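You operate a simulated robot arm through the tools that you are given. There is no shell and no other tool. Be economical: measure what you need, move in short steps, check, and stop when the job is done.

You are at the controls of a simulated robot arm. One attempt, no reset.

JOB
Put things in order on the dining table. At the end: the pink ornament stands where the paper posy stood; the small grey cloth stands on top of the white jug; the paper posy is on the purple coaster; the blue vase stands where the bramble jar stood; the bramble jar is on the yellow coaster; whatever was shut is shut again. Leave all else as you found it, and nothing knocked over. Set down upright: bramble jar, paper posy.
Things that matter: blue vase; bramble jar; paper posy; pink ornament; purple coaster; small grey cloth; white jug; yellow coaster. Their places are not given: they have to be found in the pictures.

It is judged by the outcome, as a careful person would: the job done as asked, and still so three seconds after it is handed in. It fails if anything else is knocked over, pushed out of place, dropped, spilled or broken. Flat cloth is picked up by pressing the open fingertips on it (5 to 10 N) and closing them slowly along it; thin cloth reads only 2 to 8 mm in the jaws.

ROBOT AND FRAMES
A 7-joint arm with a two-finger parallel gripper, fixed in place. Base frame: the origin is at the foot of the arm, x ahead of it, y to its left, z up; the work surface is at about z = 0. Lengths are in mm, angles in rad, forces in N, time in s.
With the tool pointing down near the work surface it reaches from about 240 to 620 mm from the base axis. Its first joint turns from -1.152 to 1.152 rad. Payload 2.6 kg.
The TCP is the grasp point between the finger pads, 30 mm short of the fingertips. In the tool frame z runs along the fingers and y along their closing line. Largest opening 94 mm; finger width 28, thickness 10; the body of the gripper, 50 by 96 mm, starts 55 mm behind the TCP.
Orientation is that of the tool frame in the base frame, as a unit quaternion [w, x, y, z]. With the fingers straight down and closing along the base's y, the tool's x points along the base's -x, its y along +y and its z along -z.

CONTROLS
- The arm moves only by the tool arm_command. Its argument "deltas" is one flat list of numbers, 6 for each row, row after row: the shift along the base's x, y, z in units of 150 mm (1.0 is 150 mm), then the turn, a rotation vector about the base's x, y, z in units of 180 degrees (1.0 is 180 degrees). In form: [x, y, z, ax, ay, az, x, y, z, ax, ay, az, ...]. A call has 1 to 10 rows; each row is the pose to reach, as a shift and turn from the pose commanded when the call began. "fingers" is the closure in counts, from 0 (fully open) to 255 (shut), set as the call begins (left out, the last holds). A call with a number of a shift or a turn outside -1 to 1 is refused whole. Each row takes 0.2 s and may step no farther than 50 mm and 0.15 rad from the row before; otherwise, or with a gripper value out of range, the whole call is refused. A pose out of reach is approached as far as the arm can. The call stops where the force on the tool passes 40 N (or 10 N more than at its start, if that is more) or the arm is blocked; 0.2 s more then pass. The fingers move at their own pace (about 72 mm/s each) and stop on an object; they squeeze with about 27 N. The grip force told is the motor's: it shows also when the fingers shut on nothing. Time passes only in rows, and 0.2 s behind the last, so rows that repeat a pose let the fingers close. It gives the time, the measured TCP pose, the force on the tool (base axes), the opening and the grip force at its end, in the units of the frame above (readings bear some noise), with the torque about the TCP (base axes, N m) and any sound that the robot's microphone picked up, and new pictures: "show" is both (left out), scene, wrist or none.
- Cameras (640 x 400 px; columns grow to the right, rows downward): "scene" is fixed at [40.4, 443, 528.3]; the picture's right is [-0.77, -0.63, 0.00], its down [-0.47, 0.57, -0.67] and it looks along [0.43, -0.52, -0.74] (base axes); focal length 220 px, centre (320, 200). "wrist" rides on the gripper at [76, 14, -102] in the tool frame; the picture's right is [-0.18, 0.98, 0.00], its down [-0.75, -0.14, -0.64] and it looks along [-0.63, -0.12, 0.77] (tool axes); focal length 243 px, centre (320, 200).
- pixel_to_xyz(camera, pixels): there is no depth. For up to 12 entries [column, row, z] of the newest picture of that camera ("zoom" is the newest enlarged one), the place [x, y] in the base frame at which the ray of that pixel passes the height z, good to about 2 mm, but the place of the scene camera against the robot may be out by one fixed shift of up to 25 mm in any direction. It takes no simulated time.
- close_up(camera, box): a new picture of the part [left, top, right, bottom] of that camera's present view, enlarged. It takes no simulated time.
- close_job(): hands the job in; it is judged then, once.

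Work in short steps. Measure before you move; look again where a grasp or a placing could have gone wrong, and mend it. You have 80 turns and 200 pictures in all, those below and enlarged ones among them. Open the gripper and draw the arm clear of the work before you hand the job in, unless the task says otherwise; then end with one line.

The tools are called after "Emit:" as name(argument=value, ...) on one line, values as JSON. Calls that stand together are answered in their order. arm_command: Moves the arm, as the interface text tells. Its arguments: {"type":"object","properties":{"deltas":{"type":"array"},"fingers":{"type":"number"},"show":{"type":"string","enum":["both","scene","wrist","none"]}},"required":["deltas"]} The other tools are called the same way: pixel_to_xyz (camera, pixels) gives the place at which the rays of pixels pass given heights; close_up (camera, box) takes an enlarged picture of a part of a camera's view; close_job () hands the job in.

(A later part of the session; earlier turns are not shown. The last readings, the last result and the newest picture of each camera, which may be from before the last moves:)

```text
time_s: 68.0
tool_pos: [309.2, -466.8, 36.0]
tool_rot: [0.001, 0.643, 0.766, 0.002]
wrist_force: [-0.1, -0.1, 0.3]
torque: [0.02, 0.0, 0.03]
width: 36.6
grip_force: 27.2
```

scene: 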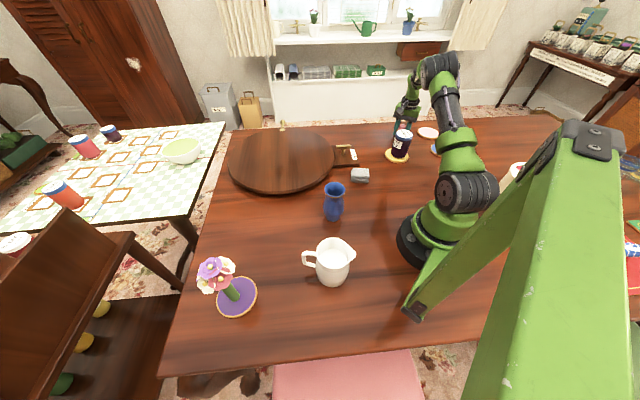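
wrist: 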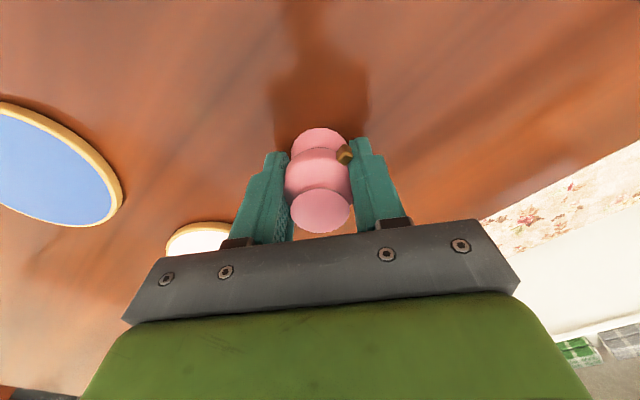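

Gripped at 36.6 mm. I lift 90 mm, then travel to above the posy's former place (452,-352).

Emit:
arm_command(deltas=[0, 0, 0.15, 0, 0, 0, 0, 0, 0.4, 0, 0, 0, 0, 0, 0.6, 0, 0, 0, 0.2, 0.16, 0.6, 0, 0, 0.03, 0.4, 0.32, 0.6, 0, 0, 0.06, 0.6, 0.48, 0.6, 0, 0, 0.1, 0.8, 0.64, 0.6, 0, 0, 0.13, 0.95, 0.77, 0.6, 0, 0, 0.16, 0.95, 0.77, 0.6, 0, 0, 0.16])

```text
time_s: 70.0
tool_pos: [450.6, -351.6, 127.4]
tool_rot: [0.001, 0.433, 0.901, 0.002]
wrist_force: [-0.5, 0.2, -0.4]
torque: [0.02, -0.02, 0.0]
width: 36.2
grip_force: 27.2
```

scene: 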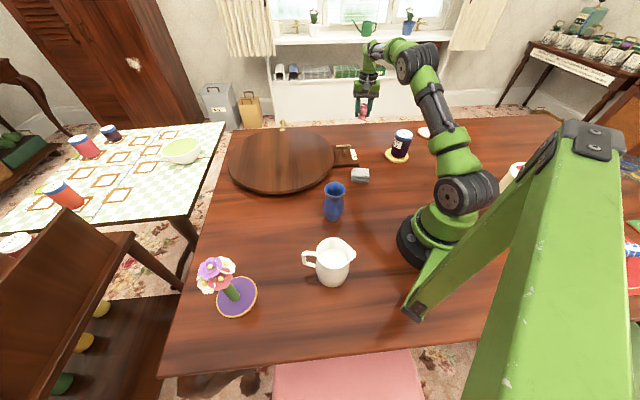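
wrist: 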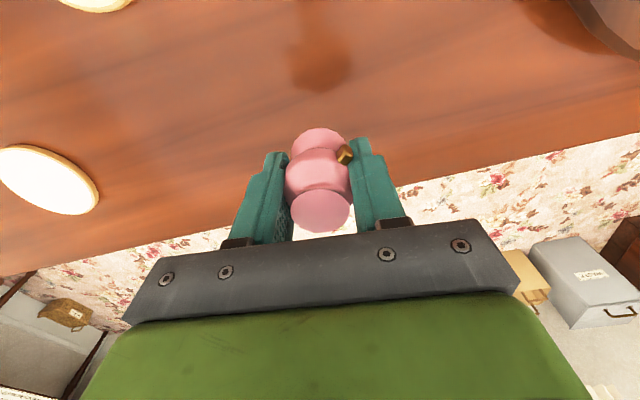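

It held without slipping. I lower to about 4 mm above the table and then on to contact.

Emit:
arm_command(deltas=[0.007, 0, -0.2, 0, 0, 0, 0.007, 0, -0.4, 0, 0, 0, 0.007, 0, -0.53, 0, 0, 0, 0.007, 0, -0.575, 0, 0, 0, 0.007, 0, -0.575, 0, 0, 0], show="none")

Emit:
arm_command(deltas=[0, 0, -0.013, 0, 0, 0, 0, 0, -0.025, 0, 0, 0, 0, 0, -0.025, 0, 0, 0], show="scene")

Emit:
close_up(camera="scene", box=[320, 90, 420, 170])

```text
time_s: 71.2
tool_pos: [454.0, -349.5, 44.3]
tool_rot: [0.002, 0.434, 0.901, 0.002]
wrist_force: [0.3, -0.5, -0.6]
torque: [-0.02, 0.0, 0.0]
width: 36.3
grip_force: 27.2
```

```text
time_s: 72.0
tool_pos: [455.3, -351.1, 40.1]
tool_rot: [0.0, 0.433, 0.901, 0.003]
wrist_force: [0.5, -0.3, -1.4]
torque: [0.01, 0.01, 0.01]
width: 36.1
grip_force: 27.0
```

scene: 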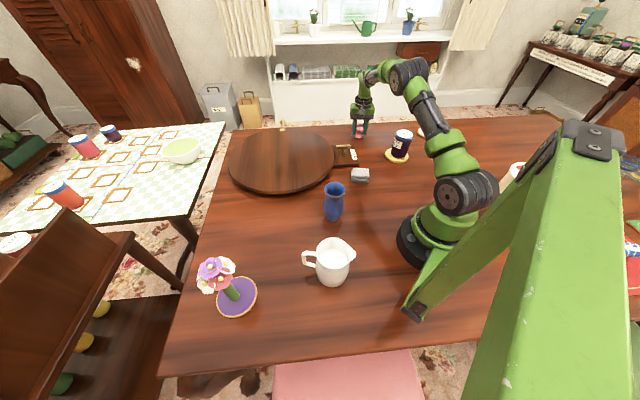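

```text
5.00 times, centred on (370, 130) of scene
```

zoom: 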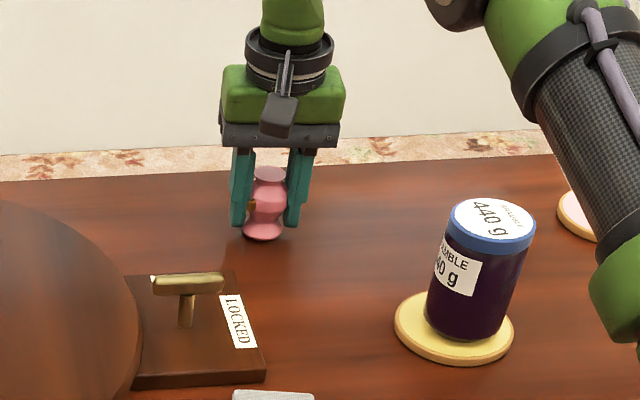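

No contact yet (z=40, was 36 at pick). I lower 3 mm, then 1.5 mm more.

Emit:
arm_command(deltas=[-0.007, 0, -0.013, 0, 0, 0, -0.007, 0, -0.022, 0, 0, 0, -0.007, 0, -0.022, 0, 0, 0], show="none")

Emit:
arm_command(deltas=[0, 0, -0.008, 0, 0, 0, 0, 0, -0.008, 0, 0, 0], show="none")

```text
time_s: 72.8
tool_pos: [454.2, -351.9, 35.6]
tool_rot: [0.002, 0.433, 0.901, 0.001]
wrist_force: [-4.0, 3.2, 16.2]
torque: [0.18, 0.37, -0.03]
width: 36.2
grip_force: 26.8
```

```text
time_s: 73.4
tool_pos: [454.0, -351.8, 35.3]
tool_rot: [0.003, 0.433, 0.901, 0.0]
wrist_force: [-3.8, 2.5, 23.2]
torque: [0.0, 0.2, 0.03]
width: 36.1
grip_force: 26.9
```

Firm contact (23 N). I ease up 1.5 mm, release, and rise straight up.

Emit:
arm_command(deltas=[0, 0, 0.012, 0, 0, 0, 0, 0, 0.012, 0, 0, 0], show="none")

Emit:
arm_command(deltas=[0, 0, 0, 0, 0, 0, 0, 0, 0, 0, 0, 0, 0, 0, 0, 0, 0, 0, 0, 0, 0, 0, 0, 0], fingers=0, show="none")

Emit:
arm_command(deltas=[0, 0, 0.2, 0, 0, 0, 0, 0, 0.45, 0, 0, 0, 0, 0, 0.7, 0, 0, 0, -0.2, 0.15, 0.95, 0, 0, 0.02, -0.4, 0.3, 1.0, 0, 0, 0.04, -0.6, 0.45, 1.0, 0, 0, 0.06, -0.6, 0.45, 1.0, 0, 0, 0.06])

```text
time_s: 74.0
tool_pos: [452.0, -352.9, 36.6]
tool_rot: [0.001, 0.432, 0.902, 0.0]
wrist_force: [3.3, -3.9, 10.9]
torque: [-0.27, -0.17, 0.04]
width: 36.1
grip_force: 27.0
```

```text
time_s: 75.0
tool_pos: [453.7, -350.3, 36.5]
tool_rot: [0.001, 0.433, 0.901, 0.002]
wrist_force: [-0.6, 0.1, -1.0]
torque: [0.0, -0.02, -0.04]
width: 93.9
grip_force: 0.1
```

```text
refused: row 4 steps farther than a row can; nothing moved
```

That was refused for step size; I rise with smaller rows and then travel toward the cloth at (294,-114).

Emit:
arm_command(deltas=[0, 0, 0.2, 0, 0, 0, 0, 0, 0.45, 0, 0, 0, 0, 0, 0.7, 0, 0, 0, 0, 0, 0.95, 0, 0, 0], show="both")

Emit:
arm_command(deltas=[-0.13, 0.2, 0, 0, 0, 0.025, -0.27, 0.4, 0, 0, 0, 0.05, -0.4, 0.6, 0, 0, 0, 0.075, -0.53, 0.79, 0, 0, 0, 0.1], show="none")

Emit:
arm_command(deltas=[-0.13, 0.2, 0, 0, 0, 0.02, -0.27, 0.4, 0, 0, 0, 0.04, -0.4, 0.6, -0.1, 0, 0, 0.06, -0.53, 0.79, -0.2, 0, 0, 0.07, -0.53, 0.79, -0.2, 0, 0, 0.07], show="both")

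```text
time_s: 76.0
tool_pos: [452.9, -351.4, 177.3]
tool_rot: [0.001, 0.432, 0.902, 0.002]
wrist_force: [0.6, 0.3, -0.4]
torque: [-0.01, 0.01, -0.03]
width: 94.0
grip_force: 0.1
```

scene: 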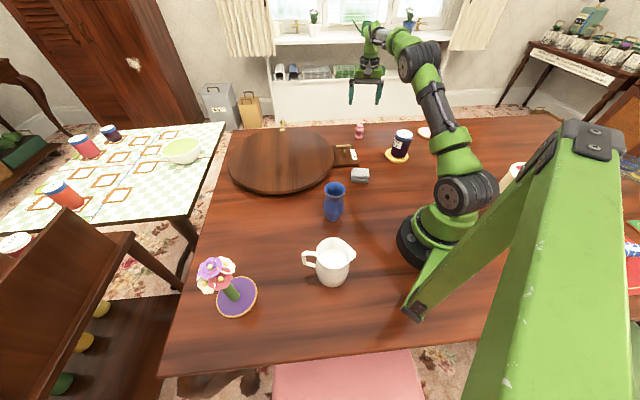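
wrist: 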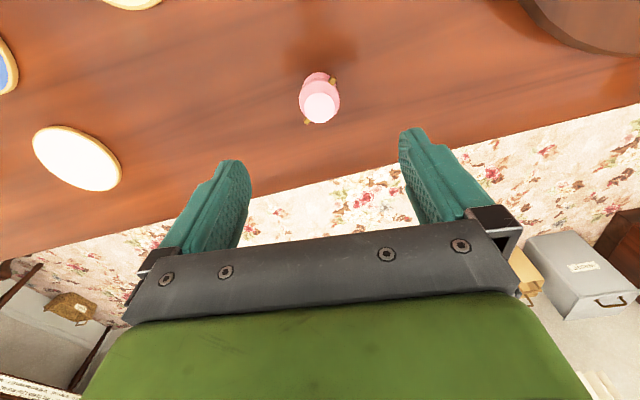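

```text
time_s: 77.0
tool_pos: [373.5, -234.1, 179.3]
tool_rot: [0.001, 0.285, 0.958, 0.002]
wrist_force: [-0.6, 0.7, 1.1]
torque: [-0.01, 0.0, 0.01]
width: 94.2
grip_force: 0.0
```

```text
time_s: 78.2
tool_pos: [294.7, -117.2, 147.6]
tool_rot: [0.0, 0.179, 0.984, 0.001]
wrist_force: [0.9, -0.4, -0.1]
torque: [-0.01, 0.01, -0.02]
width: 93.9
grip_force: 0.0
```

scene: 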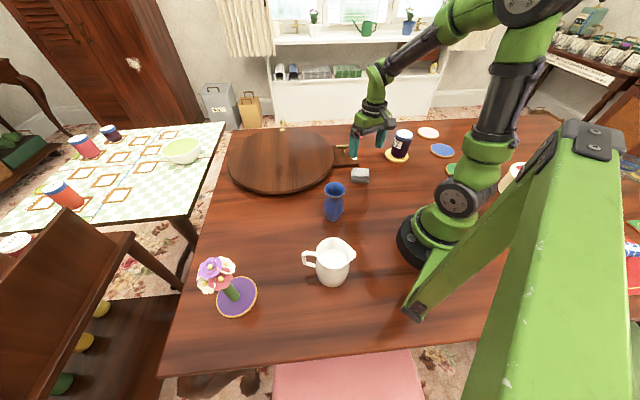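
wrist: 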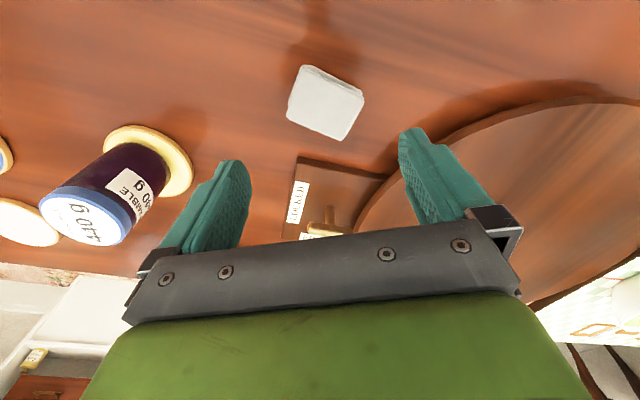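

The ornament stands in place. Now the cloth at (325,103): I enlarge it and measure its corners.

Emit:
close_up(camera="wrist", box=[260, 40, 400, 160])

Emit:
close_up(camera="scene", box=[335, 155, 387, 195])

Emit:
pixel_to_xyz(camera="wrist", pixels=[[303, 65, 20], [364, 95, 20], [344, 141, 20], [286, 112, 20], [303, 65, 0], [325, 103, 20]])

```text
3.33 times, centred on (330, 100) of wrist
```

zoom: 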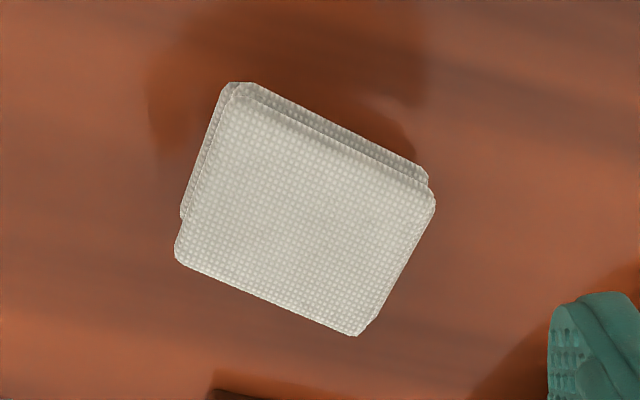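

```text
10.00 times, centred on (361, 175) of scene
```

zoom: 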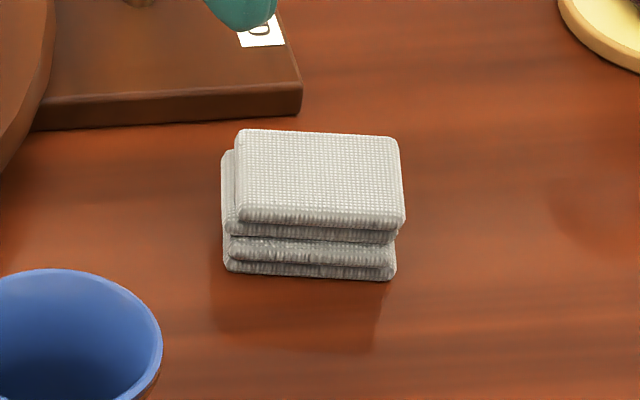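

```text
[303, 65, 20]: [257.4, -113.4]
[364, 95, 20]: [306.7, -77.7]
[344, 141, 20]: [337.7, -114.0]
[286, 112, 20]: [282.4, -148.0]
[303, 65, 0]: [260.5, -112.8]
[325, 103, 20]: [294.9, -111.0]
```

The cloth is a folded pad, about 61×48 mm and 22 mm high, centred at (296,-112), with its short side along -49°. I turn to yaw 0.72 so the fingers close across the short side, then look.

Emit:
arm_command(deltas=[0.01, 0.03, 0, 0, 0, 0.043, 0.01, 0.03, 0, 0, 0, 0.086, 0.01, 0.03, 0, 0, 0, 0.129, 0.01, 0.03, 0, 0, 0, 0.172, 0.01, 0.03, 0, 0, 0, 0.215, 0.01, 0.03, -0.1, 0, 0, 0.258, 0.01, 0.03, -0.2, 0, 0, 0.301, 0.01, 0.03, -0.3, 0, 0, 0.344, 0.01, 0.03, -0.3, 0, 0, 0.344])

Emit:
close_up(camera="wrist", box=[240, 80, 400, 200])

```text
time_s: 80.2
tool_pos: [295.9, -108.1, 101.7]
tool_rot: [-0.001, -0.354, 0.935, 0.001]
wrist_force: [0.7, 0.1, 0.6]
torque: [0.01, 0.01, 0.01]
width: 94.1
grip_force: 0.1
```

scene: 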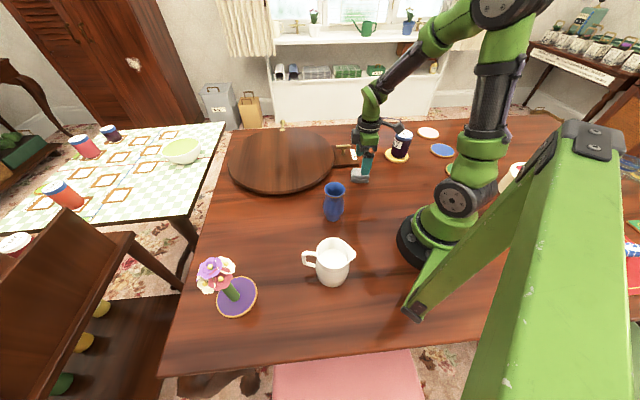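
wrist: 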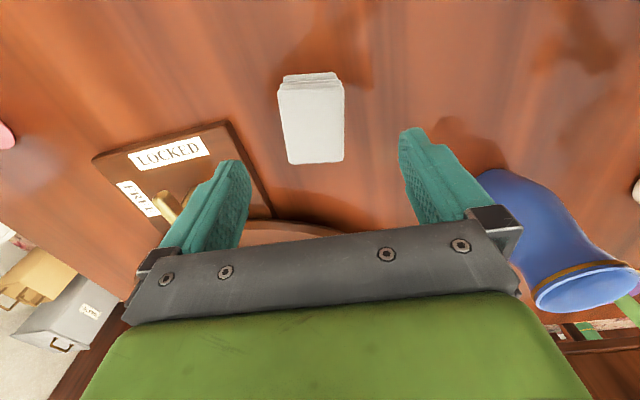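

```text
3.33 times, centred on (320, 140) of wrist
```

zoom: 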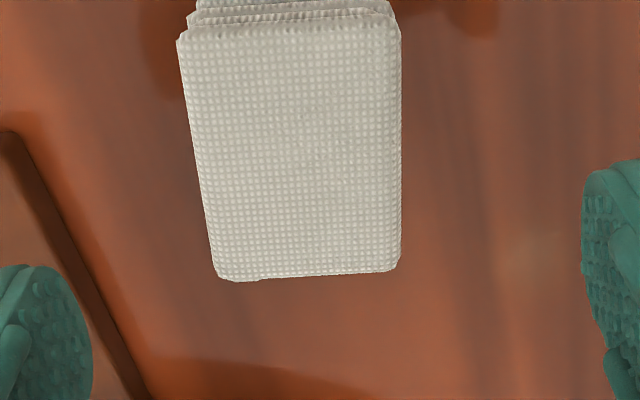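

Well aligned. I measure the pad's top corners and the lever plate edge near the left finger.

Emit:
pixel_to_xyz(camera="zoom", pixels=[[180, 35, 22], [398, 32, 22], [395, 270, 22], [215, 278, 22], [197, 12, 5], [390, 5, 5]])

Emit:
pixel_to_xyz(camera="wrist", pixels=[[93, 160, 20], [228, 122, 20], [270, 210, 20], [270, 210, 0], [312, 120, 22]])

```text
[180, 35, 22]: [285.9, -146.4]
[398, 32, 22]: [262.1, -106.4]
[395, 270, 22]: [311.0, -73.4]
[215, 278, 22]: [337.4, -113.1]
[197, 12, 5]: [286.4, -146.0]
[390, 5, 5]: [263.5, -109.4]
```

```text
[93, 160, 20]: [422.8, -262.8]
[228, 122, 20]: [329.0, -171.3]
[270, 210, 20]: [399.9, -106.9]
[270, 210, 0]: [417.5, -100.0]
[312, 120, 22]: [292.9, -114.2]
```

The plate's edge runs about 8 mm outside the open finger, so I narrow the jaws to 70 mm first. Then I descend to TCP z≈34 over the pad centre (298,-111).

Emit:
arm_command(deltas=[0.013, -0.02, 0, 0, 0, 0, 0.013, -0.02, 0, 0, 0, 0, 0.013, -0.02, -0.15, 0, 0, 0, 0.013, -0.02, -0.3, 0, 0, 0, 0.013, -0.02, -0.4, 0, 0, 0, 0.013, -0.02, -0.45, 0, 0, 0, 0.013, -0.02, -0.45, 0, 0, 0], fingers=65)

Emit:
close_up(camera="scene", box=[325, 130, 395, 195])

```text
time_s: 81.8
tool_pos: [296.2, -111.4, 34.8]
tool_rot: [0.0, -0.352, 0.936, 0.001]
wrist_force: [-0.2, 0.5, 0.3]
torque: [-0.03, -0.01, 0.0]
width: 70.1
grip_force: 0.0
```

scene: 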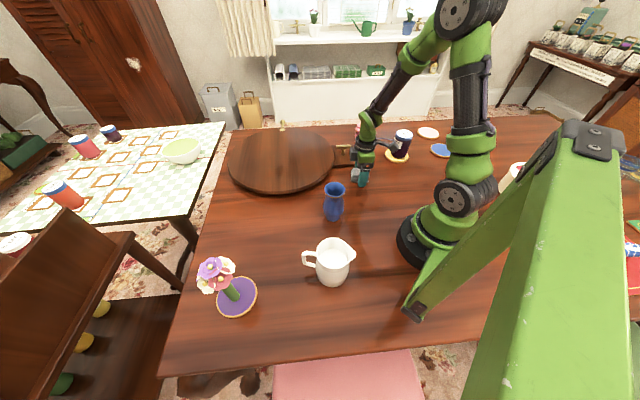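
wrist: 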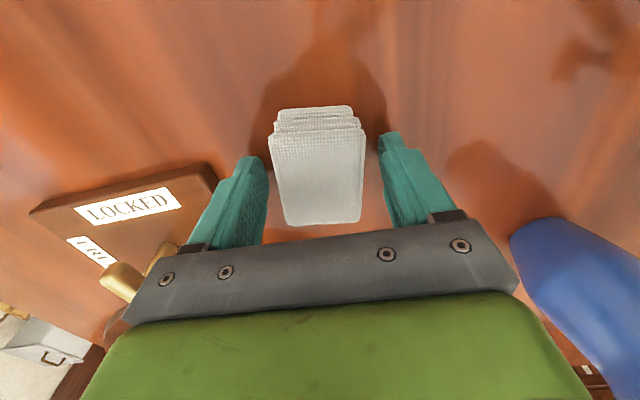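

```text
6.15 times, centred on (360, 162) of scene
```

zoom: 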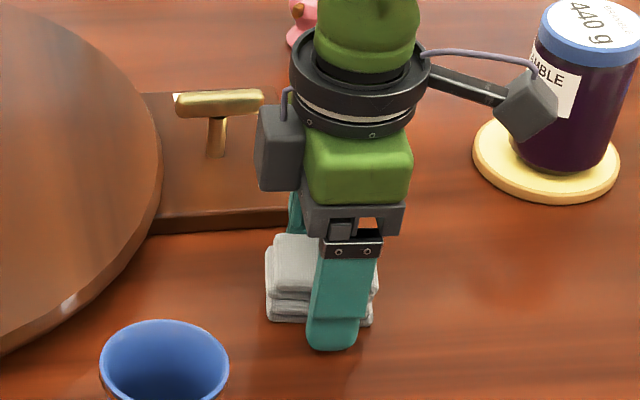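

The pad sits between the fingers. I close to about 40 mm first to see how it resists.

Emit:
arm_command(deltas=[0, 0, 0, 0, 0, 0, 0, 0, 0, 0, 0, 0, 0, 0, 0, 0, 0, 0], fingers=148, show="wrist")

```text
time_s: 82.6
tool_pos: [296.4, -112.2, 34.9]
tool_rot: [0.0, -0.353, 0.936, 0.002]
wrist_force: [0.1, -0.3, 0.2]
torque: [-0.02, 0.02, 0.03]
width: 51.7
grip_force: 27.1
```

wrist: 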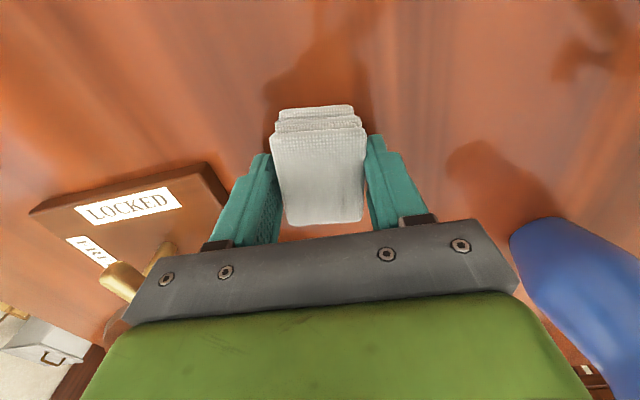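

The pad is firm: 51.7 mm at 27 N. I lift it 150 mm and check.

Emit:
arm_command(deltas=[0, 0, 0.1, 0, 0, 0, 0, 0, 0.3, 0, 0, 0, 0, 0, 0.55, 0, 0, 0, 0, 0, 0.8, 0, 0, 0, 0, 0, 1.0, 0, 0, 0, 0, 0, 1.0, 0, 0, 0], fingers=230)

```text
time_s: 84.0
tool_pos: [295.7, -113.7, 186.3]
tool_rot: [0.0, -0.352, 0.936, 0.001]
wrist_force: [-0.1, -0.2, 0.5]
torque: [0.01, 0.02, -0.01]
width: 50.9
grip_force: 26.7
```

scene: 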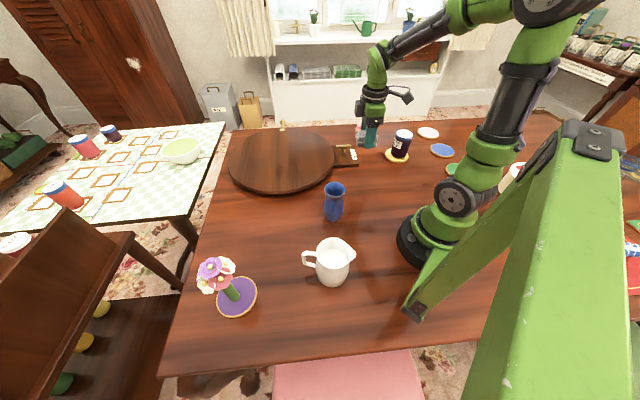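
wrist: 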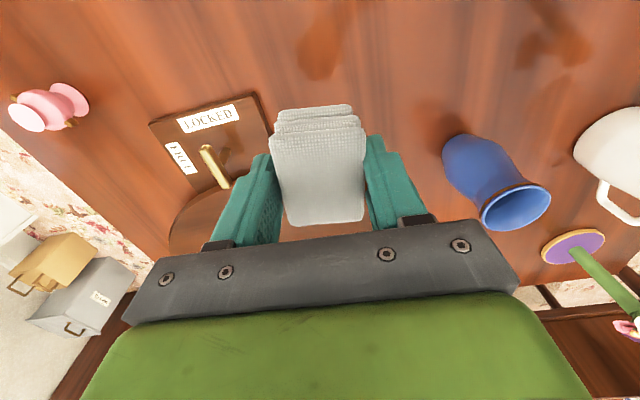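

Held well (50.9 mm). I carry it at z≈200 past the vase towards the jug, turning slightly.

Emit:
arm_command(deltas=[-0.05, 0.22, 0.05, 0, 0, 0.015, -0.1, 0.44, 0.1, 0, 0, 0.03, -0.15, 0.66, 0.1, 0, 0, 0.045, -0.2, 0.87, 0.1, 0, 0, 0.06], show="none")

Emit:
arm_command(deltas=[-0.07, 0.17, 0, 0, 0, 0.015, -0.14, 0.34, 0, 0, 0, 0.03, -0.2, 0.5, 0, 0, 0, 0.045, -0.27, 0.67, 0, 0, 0, 0.06, -0.27, 0.67, 0, 0, 0, 0.06])

```text
time_s: 85.0
tool_pos: [268.4, 20.6, 202.0]
tool_rot: [-0.002, -0.439, 0.898, 0.002]
wrist_force: [0.7, -0.6, -0.4]
torque: [0.0, 0.01, -0.02]
width: 50.6
grip_force: 26.8
```

```text
time_s: 86.2
tool_pos: [226.8, 120.7, 202.6]
tool_rot: [-0.001, -0.522, 0.853, 0.002]
wrist_force: [0.3, -0.4, -0.4]
torque: [0.02, -0.01, -0.03]
width: 50.1
grip_force: 26.9
```

scene: 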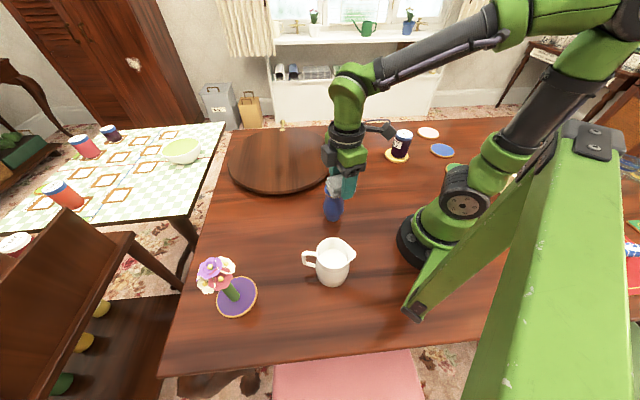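
wrist: 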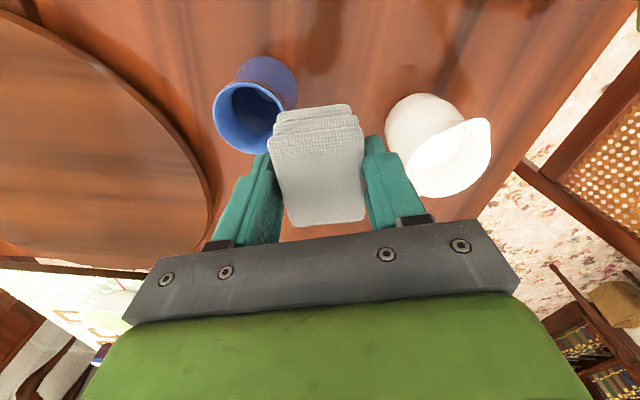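

The jug is visible at right. I enlarge and measure its rim.

Emit:
close_up(camera="wrist", box=[370, 80, 510, 210])

Emit:
pixel_to_xyz(camera="wrist", pixels=[[450, 160, 80], [450, 160, 90], [450, 160, 100], [390, 110, 0], [425, 94, 0], [405, 99, 0], [250, 70, 0], [256, 108, 110]])

```text
3.08 times, centred on (440, 145) of wrist
```

zoom: 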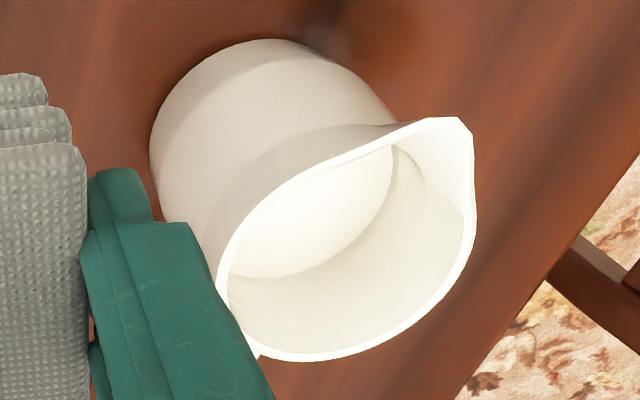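

```text
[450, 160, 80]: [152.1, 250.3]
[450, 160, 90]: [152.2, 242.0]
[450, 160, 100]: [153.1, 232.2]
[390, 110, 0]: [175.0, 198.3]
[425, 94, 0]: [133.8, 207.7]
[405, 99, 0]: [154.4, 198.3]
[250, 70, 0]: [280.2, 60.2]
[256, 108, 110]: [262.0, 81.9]
```

I take rim and base points from the zoom to fix the jug's axis and height.

Emit:
pixel_to_xyz(camera="zoom", pixels=[[155, 120, 0], [200, 60, 0], [270, 40, 0], [330, 60, 0], [218, 290, 85], [310, 360, 85], [420, 320, 85], [470, 230, 85], [300, 185, 85], [390, 137, 85], [455, 118, 85], [345, 245, 85]])

```text
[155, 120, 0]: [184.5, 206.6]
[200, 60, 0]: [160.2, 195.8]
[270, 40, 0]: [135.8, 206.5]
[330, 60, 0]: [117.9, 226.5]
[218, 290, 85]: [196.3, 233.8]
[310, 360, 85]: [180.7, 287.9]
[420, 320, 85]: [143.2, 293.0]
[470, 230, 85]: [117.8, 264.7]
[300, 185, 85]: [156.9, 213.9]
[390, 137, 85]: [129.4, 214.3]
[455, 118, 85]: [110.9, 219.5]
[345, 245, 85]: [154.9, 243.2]
```

The jug's axis is near (157,238), rim about z≈100, radius about 37, with the spout around 205° and the handle opposite. The pad's corners must bear on the rim away from the spout, so I hover above at yaw 0.5 and look again.

Emit:
arm_command(deltas=[-0.09, 0.16, 0.02, 0, 0, -0.038, -0.19, 0.31, 0.03, 0, 0, -0.076, -0.28, 0.47, 0.03, 0, 0, -0.115, -0.37, 0.62, 0.03, 0, 0, -0.153, -0.467, 0.78, 0.03, 0, 0, -0.191, -0.467, 0.78, 0.03, 0, 0, -0.191])

Emit:
close_up(camera="wrist", box=[220, 40, 420, 200])

Emit:
close_up(camera="scene", box=[270, 160, 400, 300])

```text
time_s: 87.6
tool_pos: [157.4, 234.0, 206.9]
tool_rot: [0.0, -0.246, 0.969, 0.002]
wrist_force: [-0.6, -0.7, 0.3]
torque: [-0.01, 0.03, -0.01]
width: 49.4
grip_force: 27.3
```

scene: 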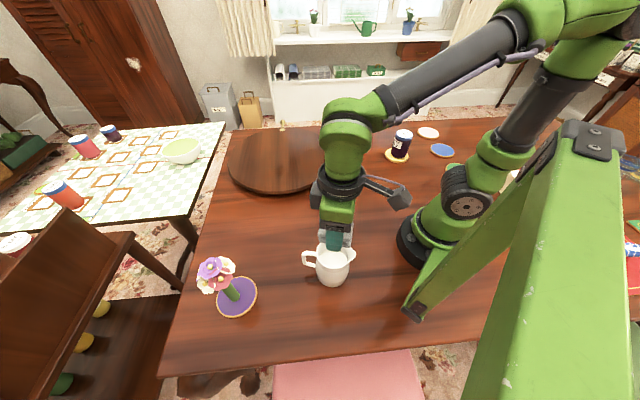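
wrist: 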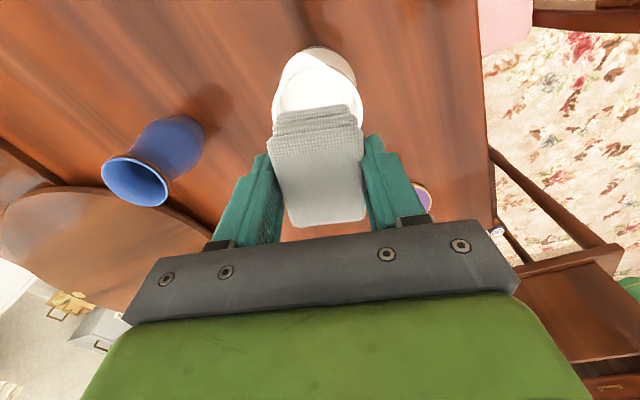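

```text
2.50 times, centred on (320, 120) of wrist
```

zoom: 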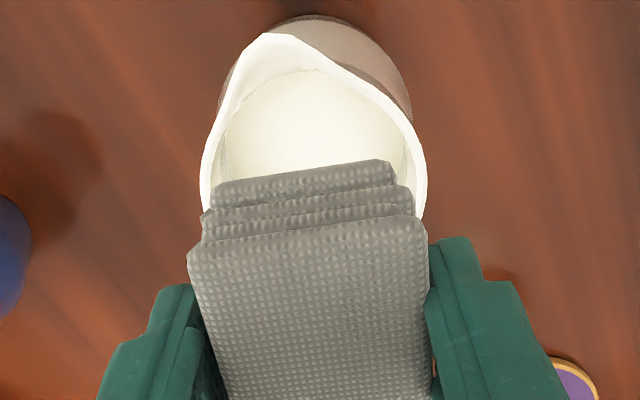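

```text
2.86 times, centred on (335, 230) of scene
```

zoom: 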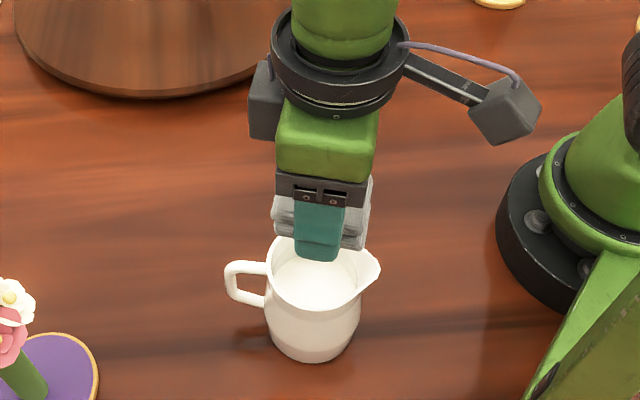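

The spout faces the short side of the pad as wanted. I measure the rim's left/right extremes at candidate heights from this view.

Emit:
pixel_to_xyz(camera="zoom", pixels=[[202, 185, 95], [427, 180, 95], [202, 185, 103], [427, 180, 103], [290, 35, 103], [395, 107, 103], [222, 110, 103], [320, 15, 0], [410, 90, 0], [222, 80, 0]])

Emit:
pixel_to_xyz(camera="scene", pixels=[[329, 263, 95], [329, 263, 103], [315, 290, 0]])

```text
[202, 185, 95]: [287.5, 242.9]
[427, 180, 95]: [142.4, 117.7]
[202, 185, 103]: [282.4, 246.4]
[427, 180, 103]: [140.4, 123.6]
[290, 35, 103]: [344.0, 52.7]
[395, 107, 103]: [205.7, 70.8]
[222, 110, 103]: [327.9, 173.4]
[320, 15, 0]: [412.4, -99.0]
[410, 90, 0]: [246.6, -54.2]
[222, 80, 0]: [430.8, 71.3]
```

```text
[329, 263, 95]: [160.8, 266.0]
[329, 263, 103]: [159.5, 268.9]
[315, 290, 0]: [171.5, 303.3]
```

That used the wrong zoom; I repeat with wrist pixels.

Emit:
pixel_to_xyz(camera="wrist", pixels=[[272.8, 114, 95], [362.8, 112, 95], [272.8, 114, 103], [362.8, 112, 103], [308, 54, 103], [350, 82.8, 103], [280.8, 84, 103], [320, 46, 0], [356, 76, 0], [272.8, 114, 88], [362.8, 112, 88]])

```text
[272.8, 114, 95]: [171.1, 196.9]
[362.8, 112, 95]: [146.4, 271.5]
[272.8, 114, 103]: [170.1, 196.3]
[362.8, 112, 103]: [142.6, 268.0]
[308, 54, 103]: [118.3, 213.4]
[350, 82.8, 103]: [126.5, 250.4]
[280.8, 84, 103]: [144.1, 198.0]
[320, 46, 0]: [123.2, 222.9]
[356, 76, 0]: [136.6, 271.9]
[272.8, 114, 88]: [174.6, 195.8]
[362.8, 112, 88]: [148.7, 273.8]
```

The rim centre comes to about (157,233), height ≈105, nearly under the TCP. I lower to z≈155 and check from the scene.

Emit:
arm_command(deltas=[-0.008, -0.007, -0.12, 0, 0, 0, -0.008, -0.007, -0.24, 0, 0, 0, -0.008, -0.007, -0.345, 0, 0, 0, -0.008, -0.007, -0.345, 0, 0, 0])

Emit:
close_up(camera="scene", box=[290, 200, 390, 300])

Emit:
close_up(camera="wrist", box=[220, 60, 420, 240])

```text
time_s: 88.6
tool_pos: [156.8, 234.3, 152.9]
tool_rot: [-0.001, -0.247, 0.969, 0.001]
wrist_force: [-0.2, -0.1, 0.0]
torque: [-0.02, 0.02, 0.01]
width: 49.7
grip_force: 27.1
```

scene: 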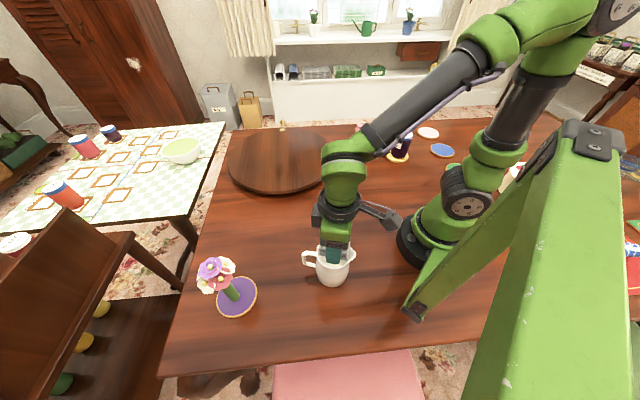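
wrist: 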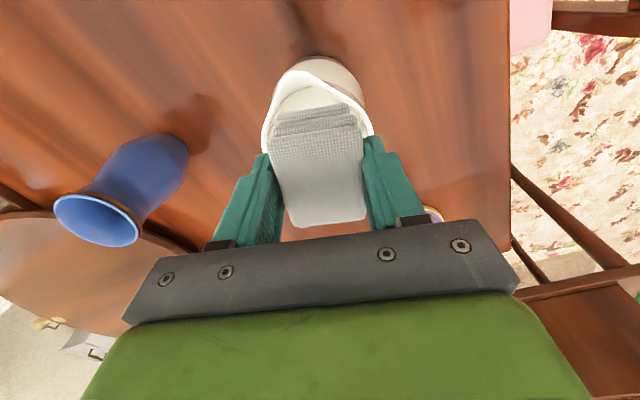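

```text
4.00 times, centred on (340, 250) of scene
```

zoom: 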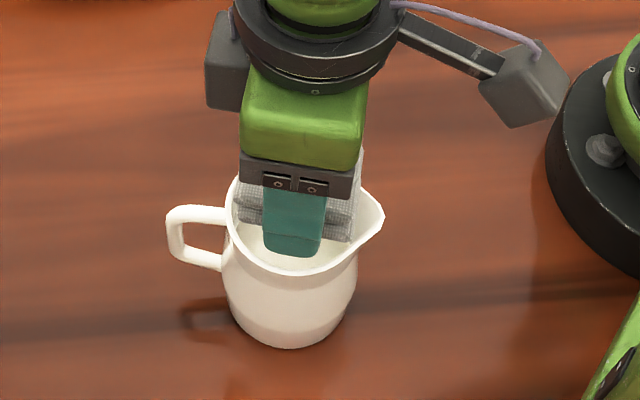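

```text
2.22 times, centred on (320, 150) of wrist
```

zoom: 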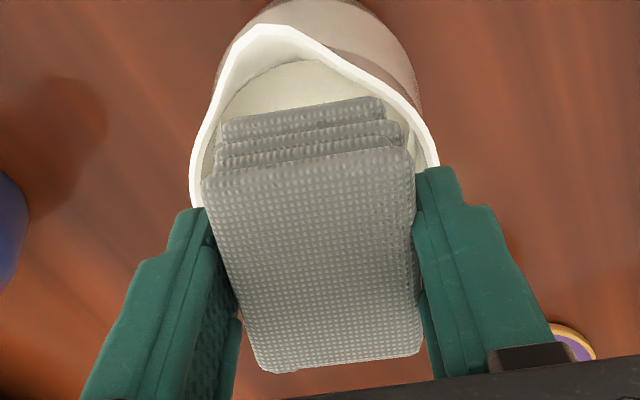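

Well centred. I lower in small steps towards contact with the rim.

Emit:
arm_command(deltas=[0, 0, -0.03, 0, 0, 0, 0, 0, -0.05, 0, 0, 0, 0, 0, -0.05, 0, 0, 0], show="none")

Emit:
arm_command(deltas=[0, 0, -0.013, 0, 0, 0, 0, 0, -0.02, 0, 0, 0, 0, 0, -0.02, 0, 0, 0], show="wrist")

Emit:
close_up(camera="scene", box=[290, 200, 390, 300])

```text
time_s: 89.4
tool_pos: [155.6, 232.4, 147.0]
tool_rot: [0.0, -0.247, 0.969, 0.003]
wrist_force: [0.0, 0.6, -0.4]
torque: [0.0, -0.01, 0.02]
width: 49.2
grip_force: 26.3
```

```text
time_s: 90.2
tool_pos: [155.4, 235.0, 143.0]
tool_rot: [0.0, -0.245, 0.97, 0.001]
wrist_force: [-0.7, 0.4, -0.1]
torque: [-0.02, -0.02, -0.01]
width: 49.1
grip_force: 27.2
```

wrist: 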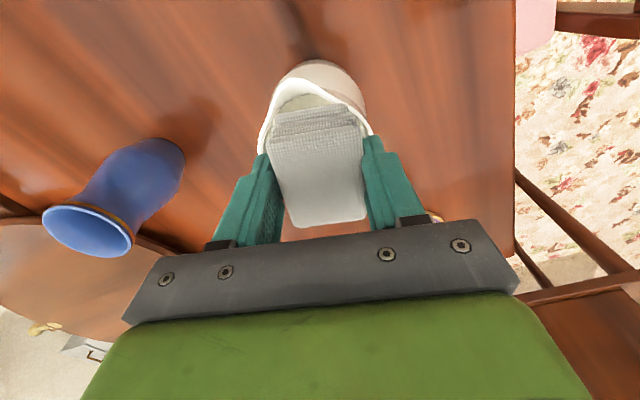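

```text
4.00 times, centred on (340, 250) of scene
```

zoom: 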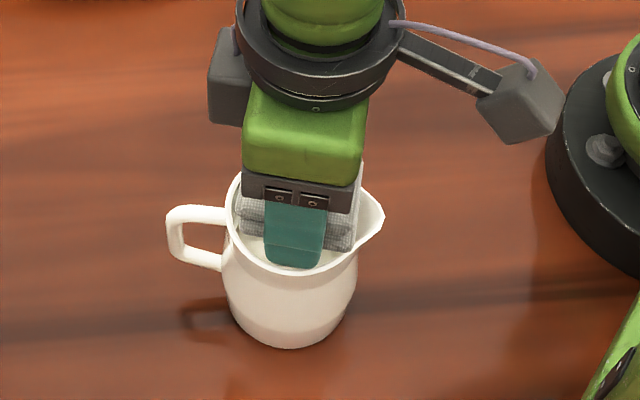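

No contact yet at z=143. I go on in 3 mm steps.

Emit:
arm_command(deltas=[0.005, -0.005, -0.02, 0, 0, 0, 0.005, -0.005, -0.02, 0, 0, 0], show="none")

Emit:
arm_command(deltas=[0, 0, -0.013, 0, 0, 0, 0, 0, -0.013, 0, 0, 0], show="none")

Emit:
close_up(camera="scene", box=[290, 200, 390, 300])

```text
time_s: 90.8
tool_pos: [156.4, 234.3, 140.4]
tool_rot: [-0.001, -0.246, 0.969, 0.002]
wrist_force: [-0.3, -0.4, -1.1]
torque: [-0.01, 0.02, 0.0]
width: 49.3
grip_force: 27.1
```

```text
time_s: 91.4
tool_pos: [156.7, 234.4, 139.5]
tool_rot: [0.001, -0.246, 0.969, 0.002]
wrist_force: [-2.3, -5.1, 23.9]
torque: [-0.28, 0.1, -0.02]
width: 49.2
grip_force: 27.0
```

```text
4.00 times, centred on (340, 250) of scene
```

zoom: 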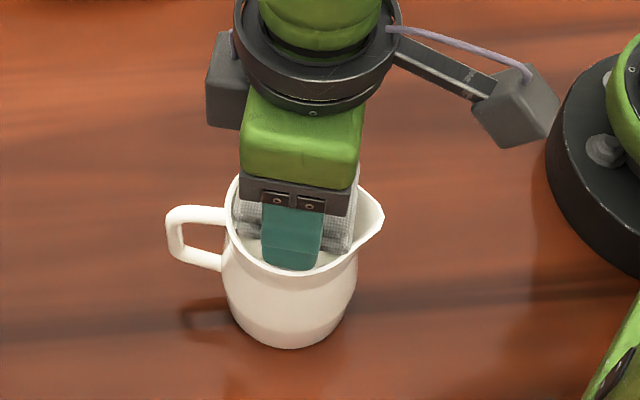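

Contact at z=139.5 with the pressure centred: the pad rests on the rim. I ease up slightly and open the jaws only partly.

Emit:
arm_command(deltas=[0, 0, 0.008, 0, 0, 0, 0, 0, 0.008, 0, 0, 0], show="none")

Emit:
arm_command(deltas=[0, 0, 0, 0, 0, 0, 0, 0, 0, 0, 0, 0], fingers=85)

Emit:
close_up(camera="scene", box=[290, 200, 390, 300])

Emit:
close_up(camera="wrist", box=[220, 60, 420, 240])

```text
time_s: 92.0
tool_pos: [155.8, 234.2, 139.9]
tool_rot: [0.001, -0.247, 0.969, 0.002]
wrist_force: [0.8, 0.5, 18.8]
torque: [0.06, -0.12, -0.04]
width: 49.1
grip_force: 27.1
```

```text
time_s: 92.6
tool_pos: [157.0, 234.6, 138.5]
tool_rot: [0.0, -0.247, 0.969, 0.0]
wrist_force: [0.8, 0.8, 0.3]
torque: [-0.01, -0.05, -0.02]
width: 62.6
grip_force: 0.0
```

scene: 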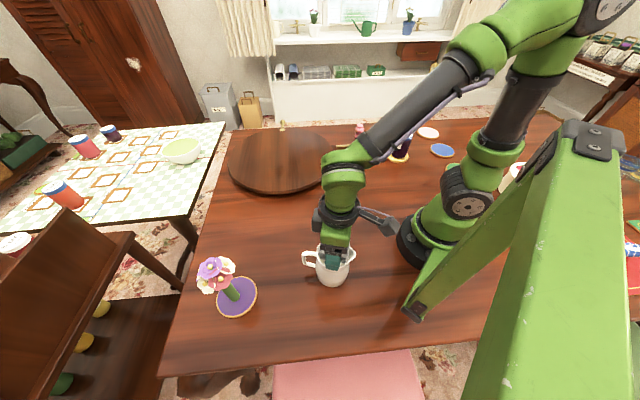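
wrist: 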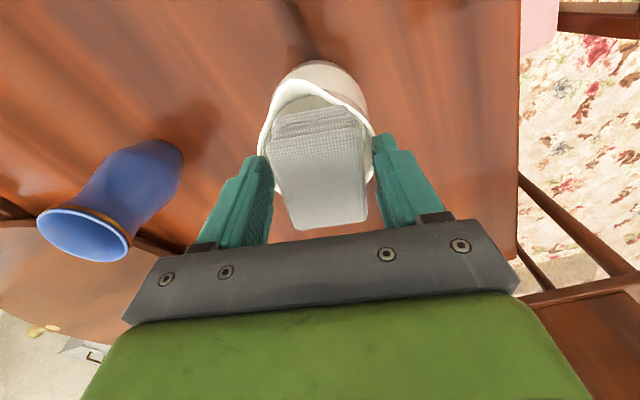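

```text
4.00 times, centred on (340, 250) of scene
```

zoom: 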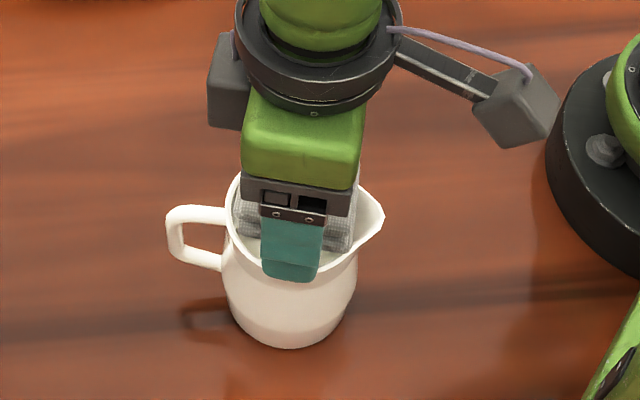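

```text
2.22 times, centred on (320, 150) of wrist
```

zoom: 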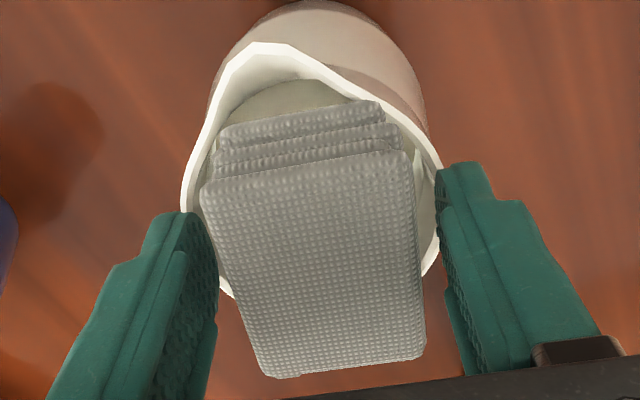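

The pad stayed put. I rise straight up and inspect.

Emit:
arm_command(deltas=[0, 0, 0.1, 0, 0, 0, 0, 0, 0.3, 0, 0, 0, 0, 0, 0.6, 0, 0, 0, 0, 0, 0.6, 0, 0, 0])

Emit:
close_up(camera="scene", box=[290, 200, 390, 300])

Emit:
close_up(camera="wrist", box=[240, 40, 400, 180])

```text
time_s: 93.6
tool_pos: [154.1, 233.1, 228.1]
tool_rot: [-0.001, -0.246, 0.969, 0.001]
wrist_force: [1.1, 0.3, -0.6]
torque: [-0.03, 0.01, 0.01]
width: 62.8
grip_force: 0.1
```

scene: 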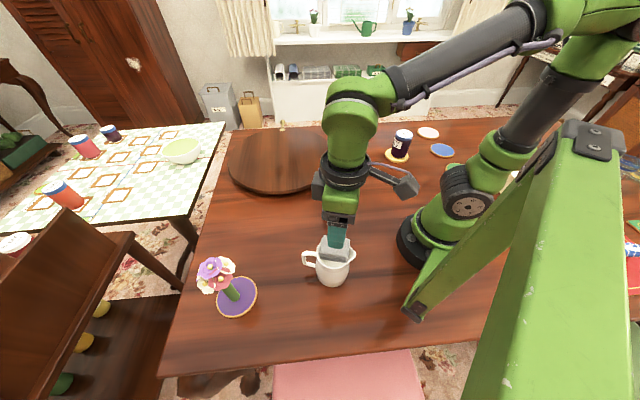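
wrist: 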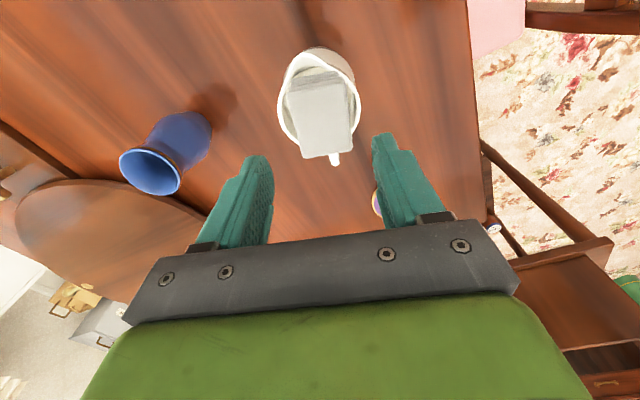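

```text
4.00 times, centred on (340, 250) of scene
```

zoom: 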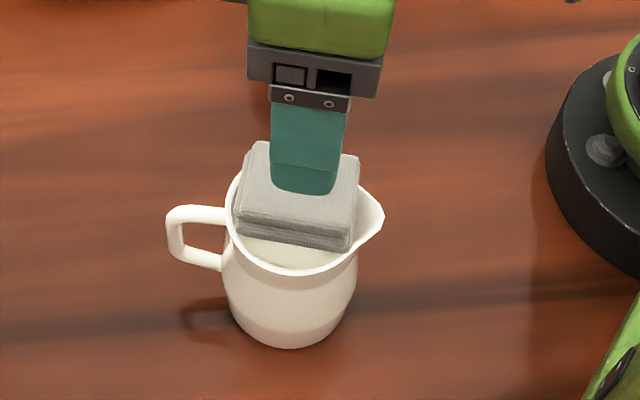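

```text
2.86 times, centred on (320, 110) of wrist
```

zoom: 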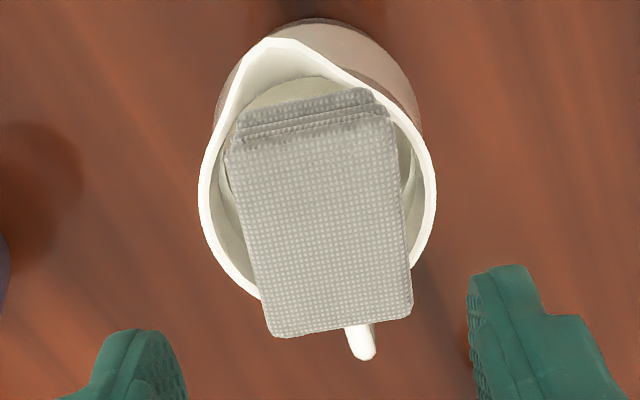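

The cloth rests on the rim. With turns limited I go on directly to the vase: open the jaws and hover above it while measuring it from the current view.

Emit:
pixel_to_xyz(camera="wrist", pixels=[[150, 172, 100], [150, 172, 110], [150, 172, 120], [203, 118, 0], [212, 130, 0]])

Emit:
arm_command(deltas=[0.2, -0.24, 0, 0, 0, -0.02, 0.4, -0.48, 0, 0, 0, -0.04, 0.6, -0.7, 0, 0, 0, -0.05], fingers=0, show="none")

Emit:
arm_command(deltas=[0.14, -0.17, -0.02, 0, 0, -0.01, 0.273, -0.33, -0.05, 0, 0, -0.015, 0.273, -0.33, -0.05, 0, 0, -0.015])

Emit:
close_up(camera="wrist", box=[220, 40, 420, 200])

Emit:
close_up(camera="scene", box=[270, 190, 400, 300])

```text
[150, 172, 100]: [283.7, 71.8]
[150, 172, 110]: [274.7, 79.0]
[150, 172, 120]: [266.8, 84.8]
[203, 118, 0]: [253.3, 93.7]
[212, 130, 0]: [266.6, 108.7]
```

```text
time_s: 94.4
tool_pos: [245.3, 126.4, 228.4]
tool_rot: [-0.001, -0.169, 0.986, 0.001]
wrist_force: [0.7, -0.7, -0.5]
torque: [0.03, -0.02, -0.04]
width: 93.9
grip_force: 0.0
```

```text
time_s: 95.2
tool_pos: [287.8, 78.1, 223.6]
tool_rot: [0.001, -0.146, 0.989, 0.001]
wrist_force: [-0.4, -0.4, -0.5]
torque: [-0.01, -0.03, 0.04]
width: 94.0
grip_force: 0.0
```

scene: 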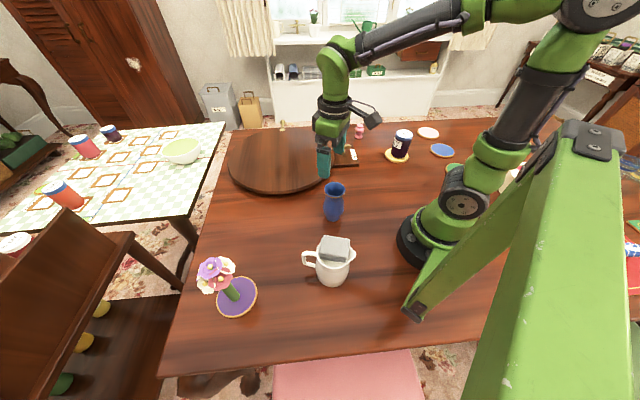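
wrist: 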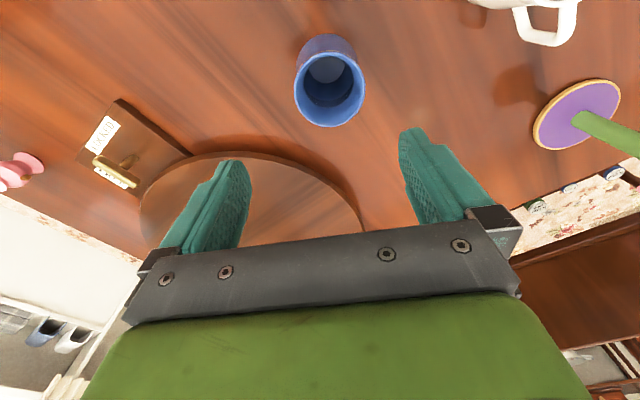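

```text
2.50 times, centred on (320, 120) of wrist
```

zoom: 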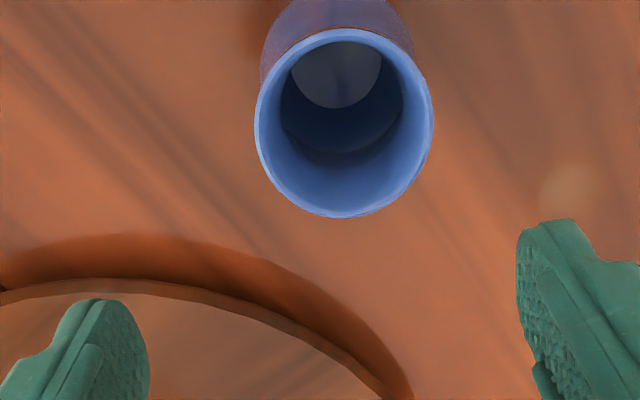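

```text
3.64 times, centred on (335, 245) of scene
```

zoom: 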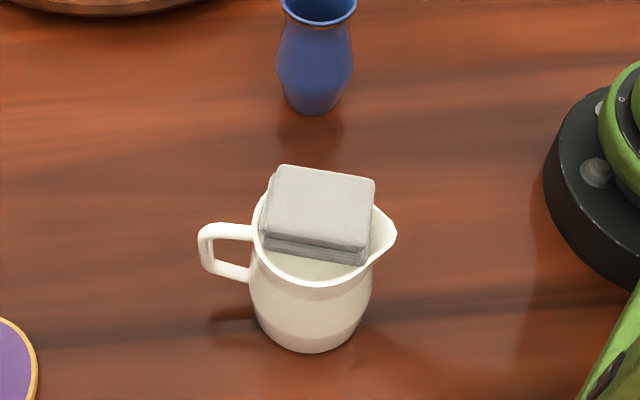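

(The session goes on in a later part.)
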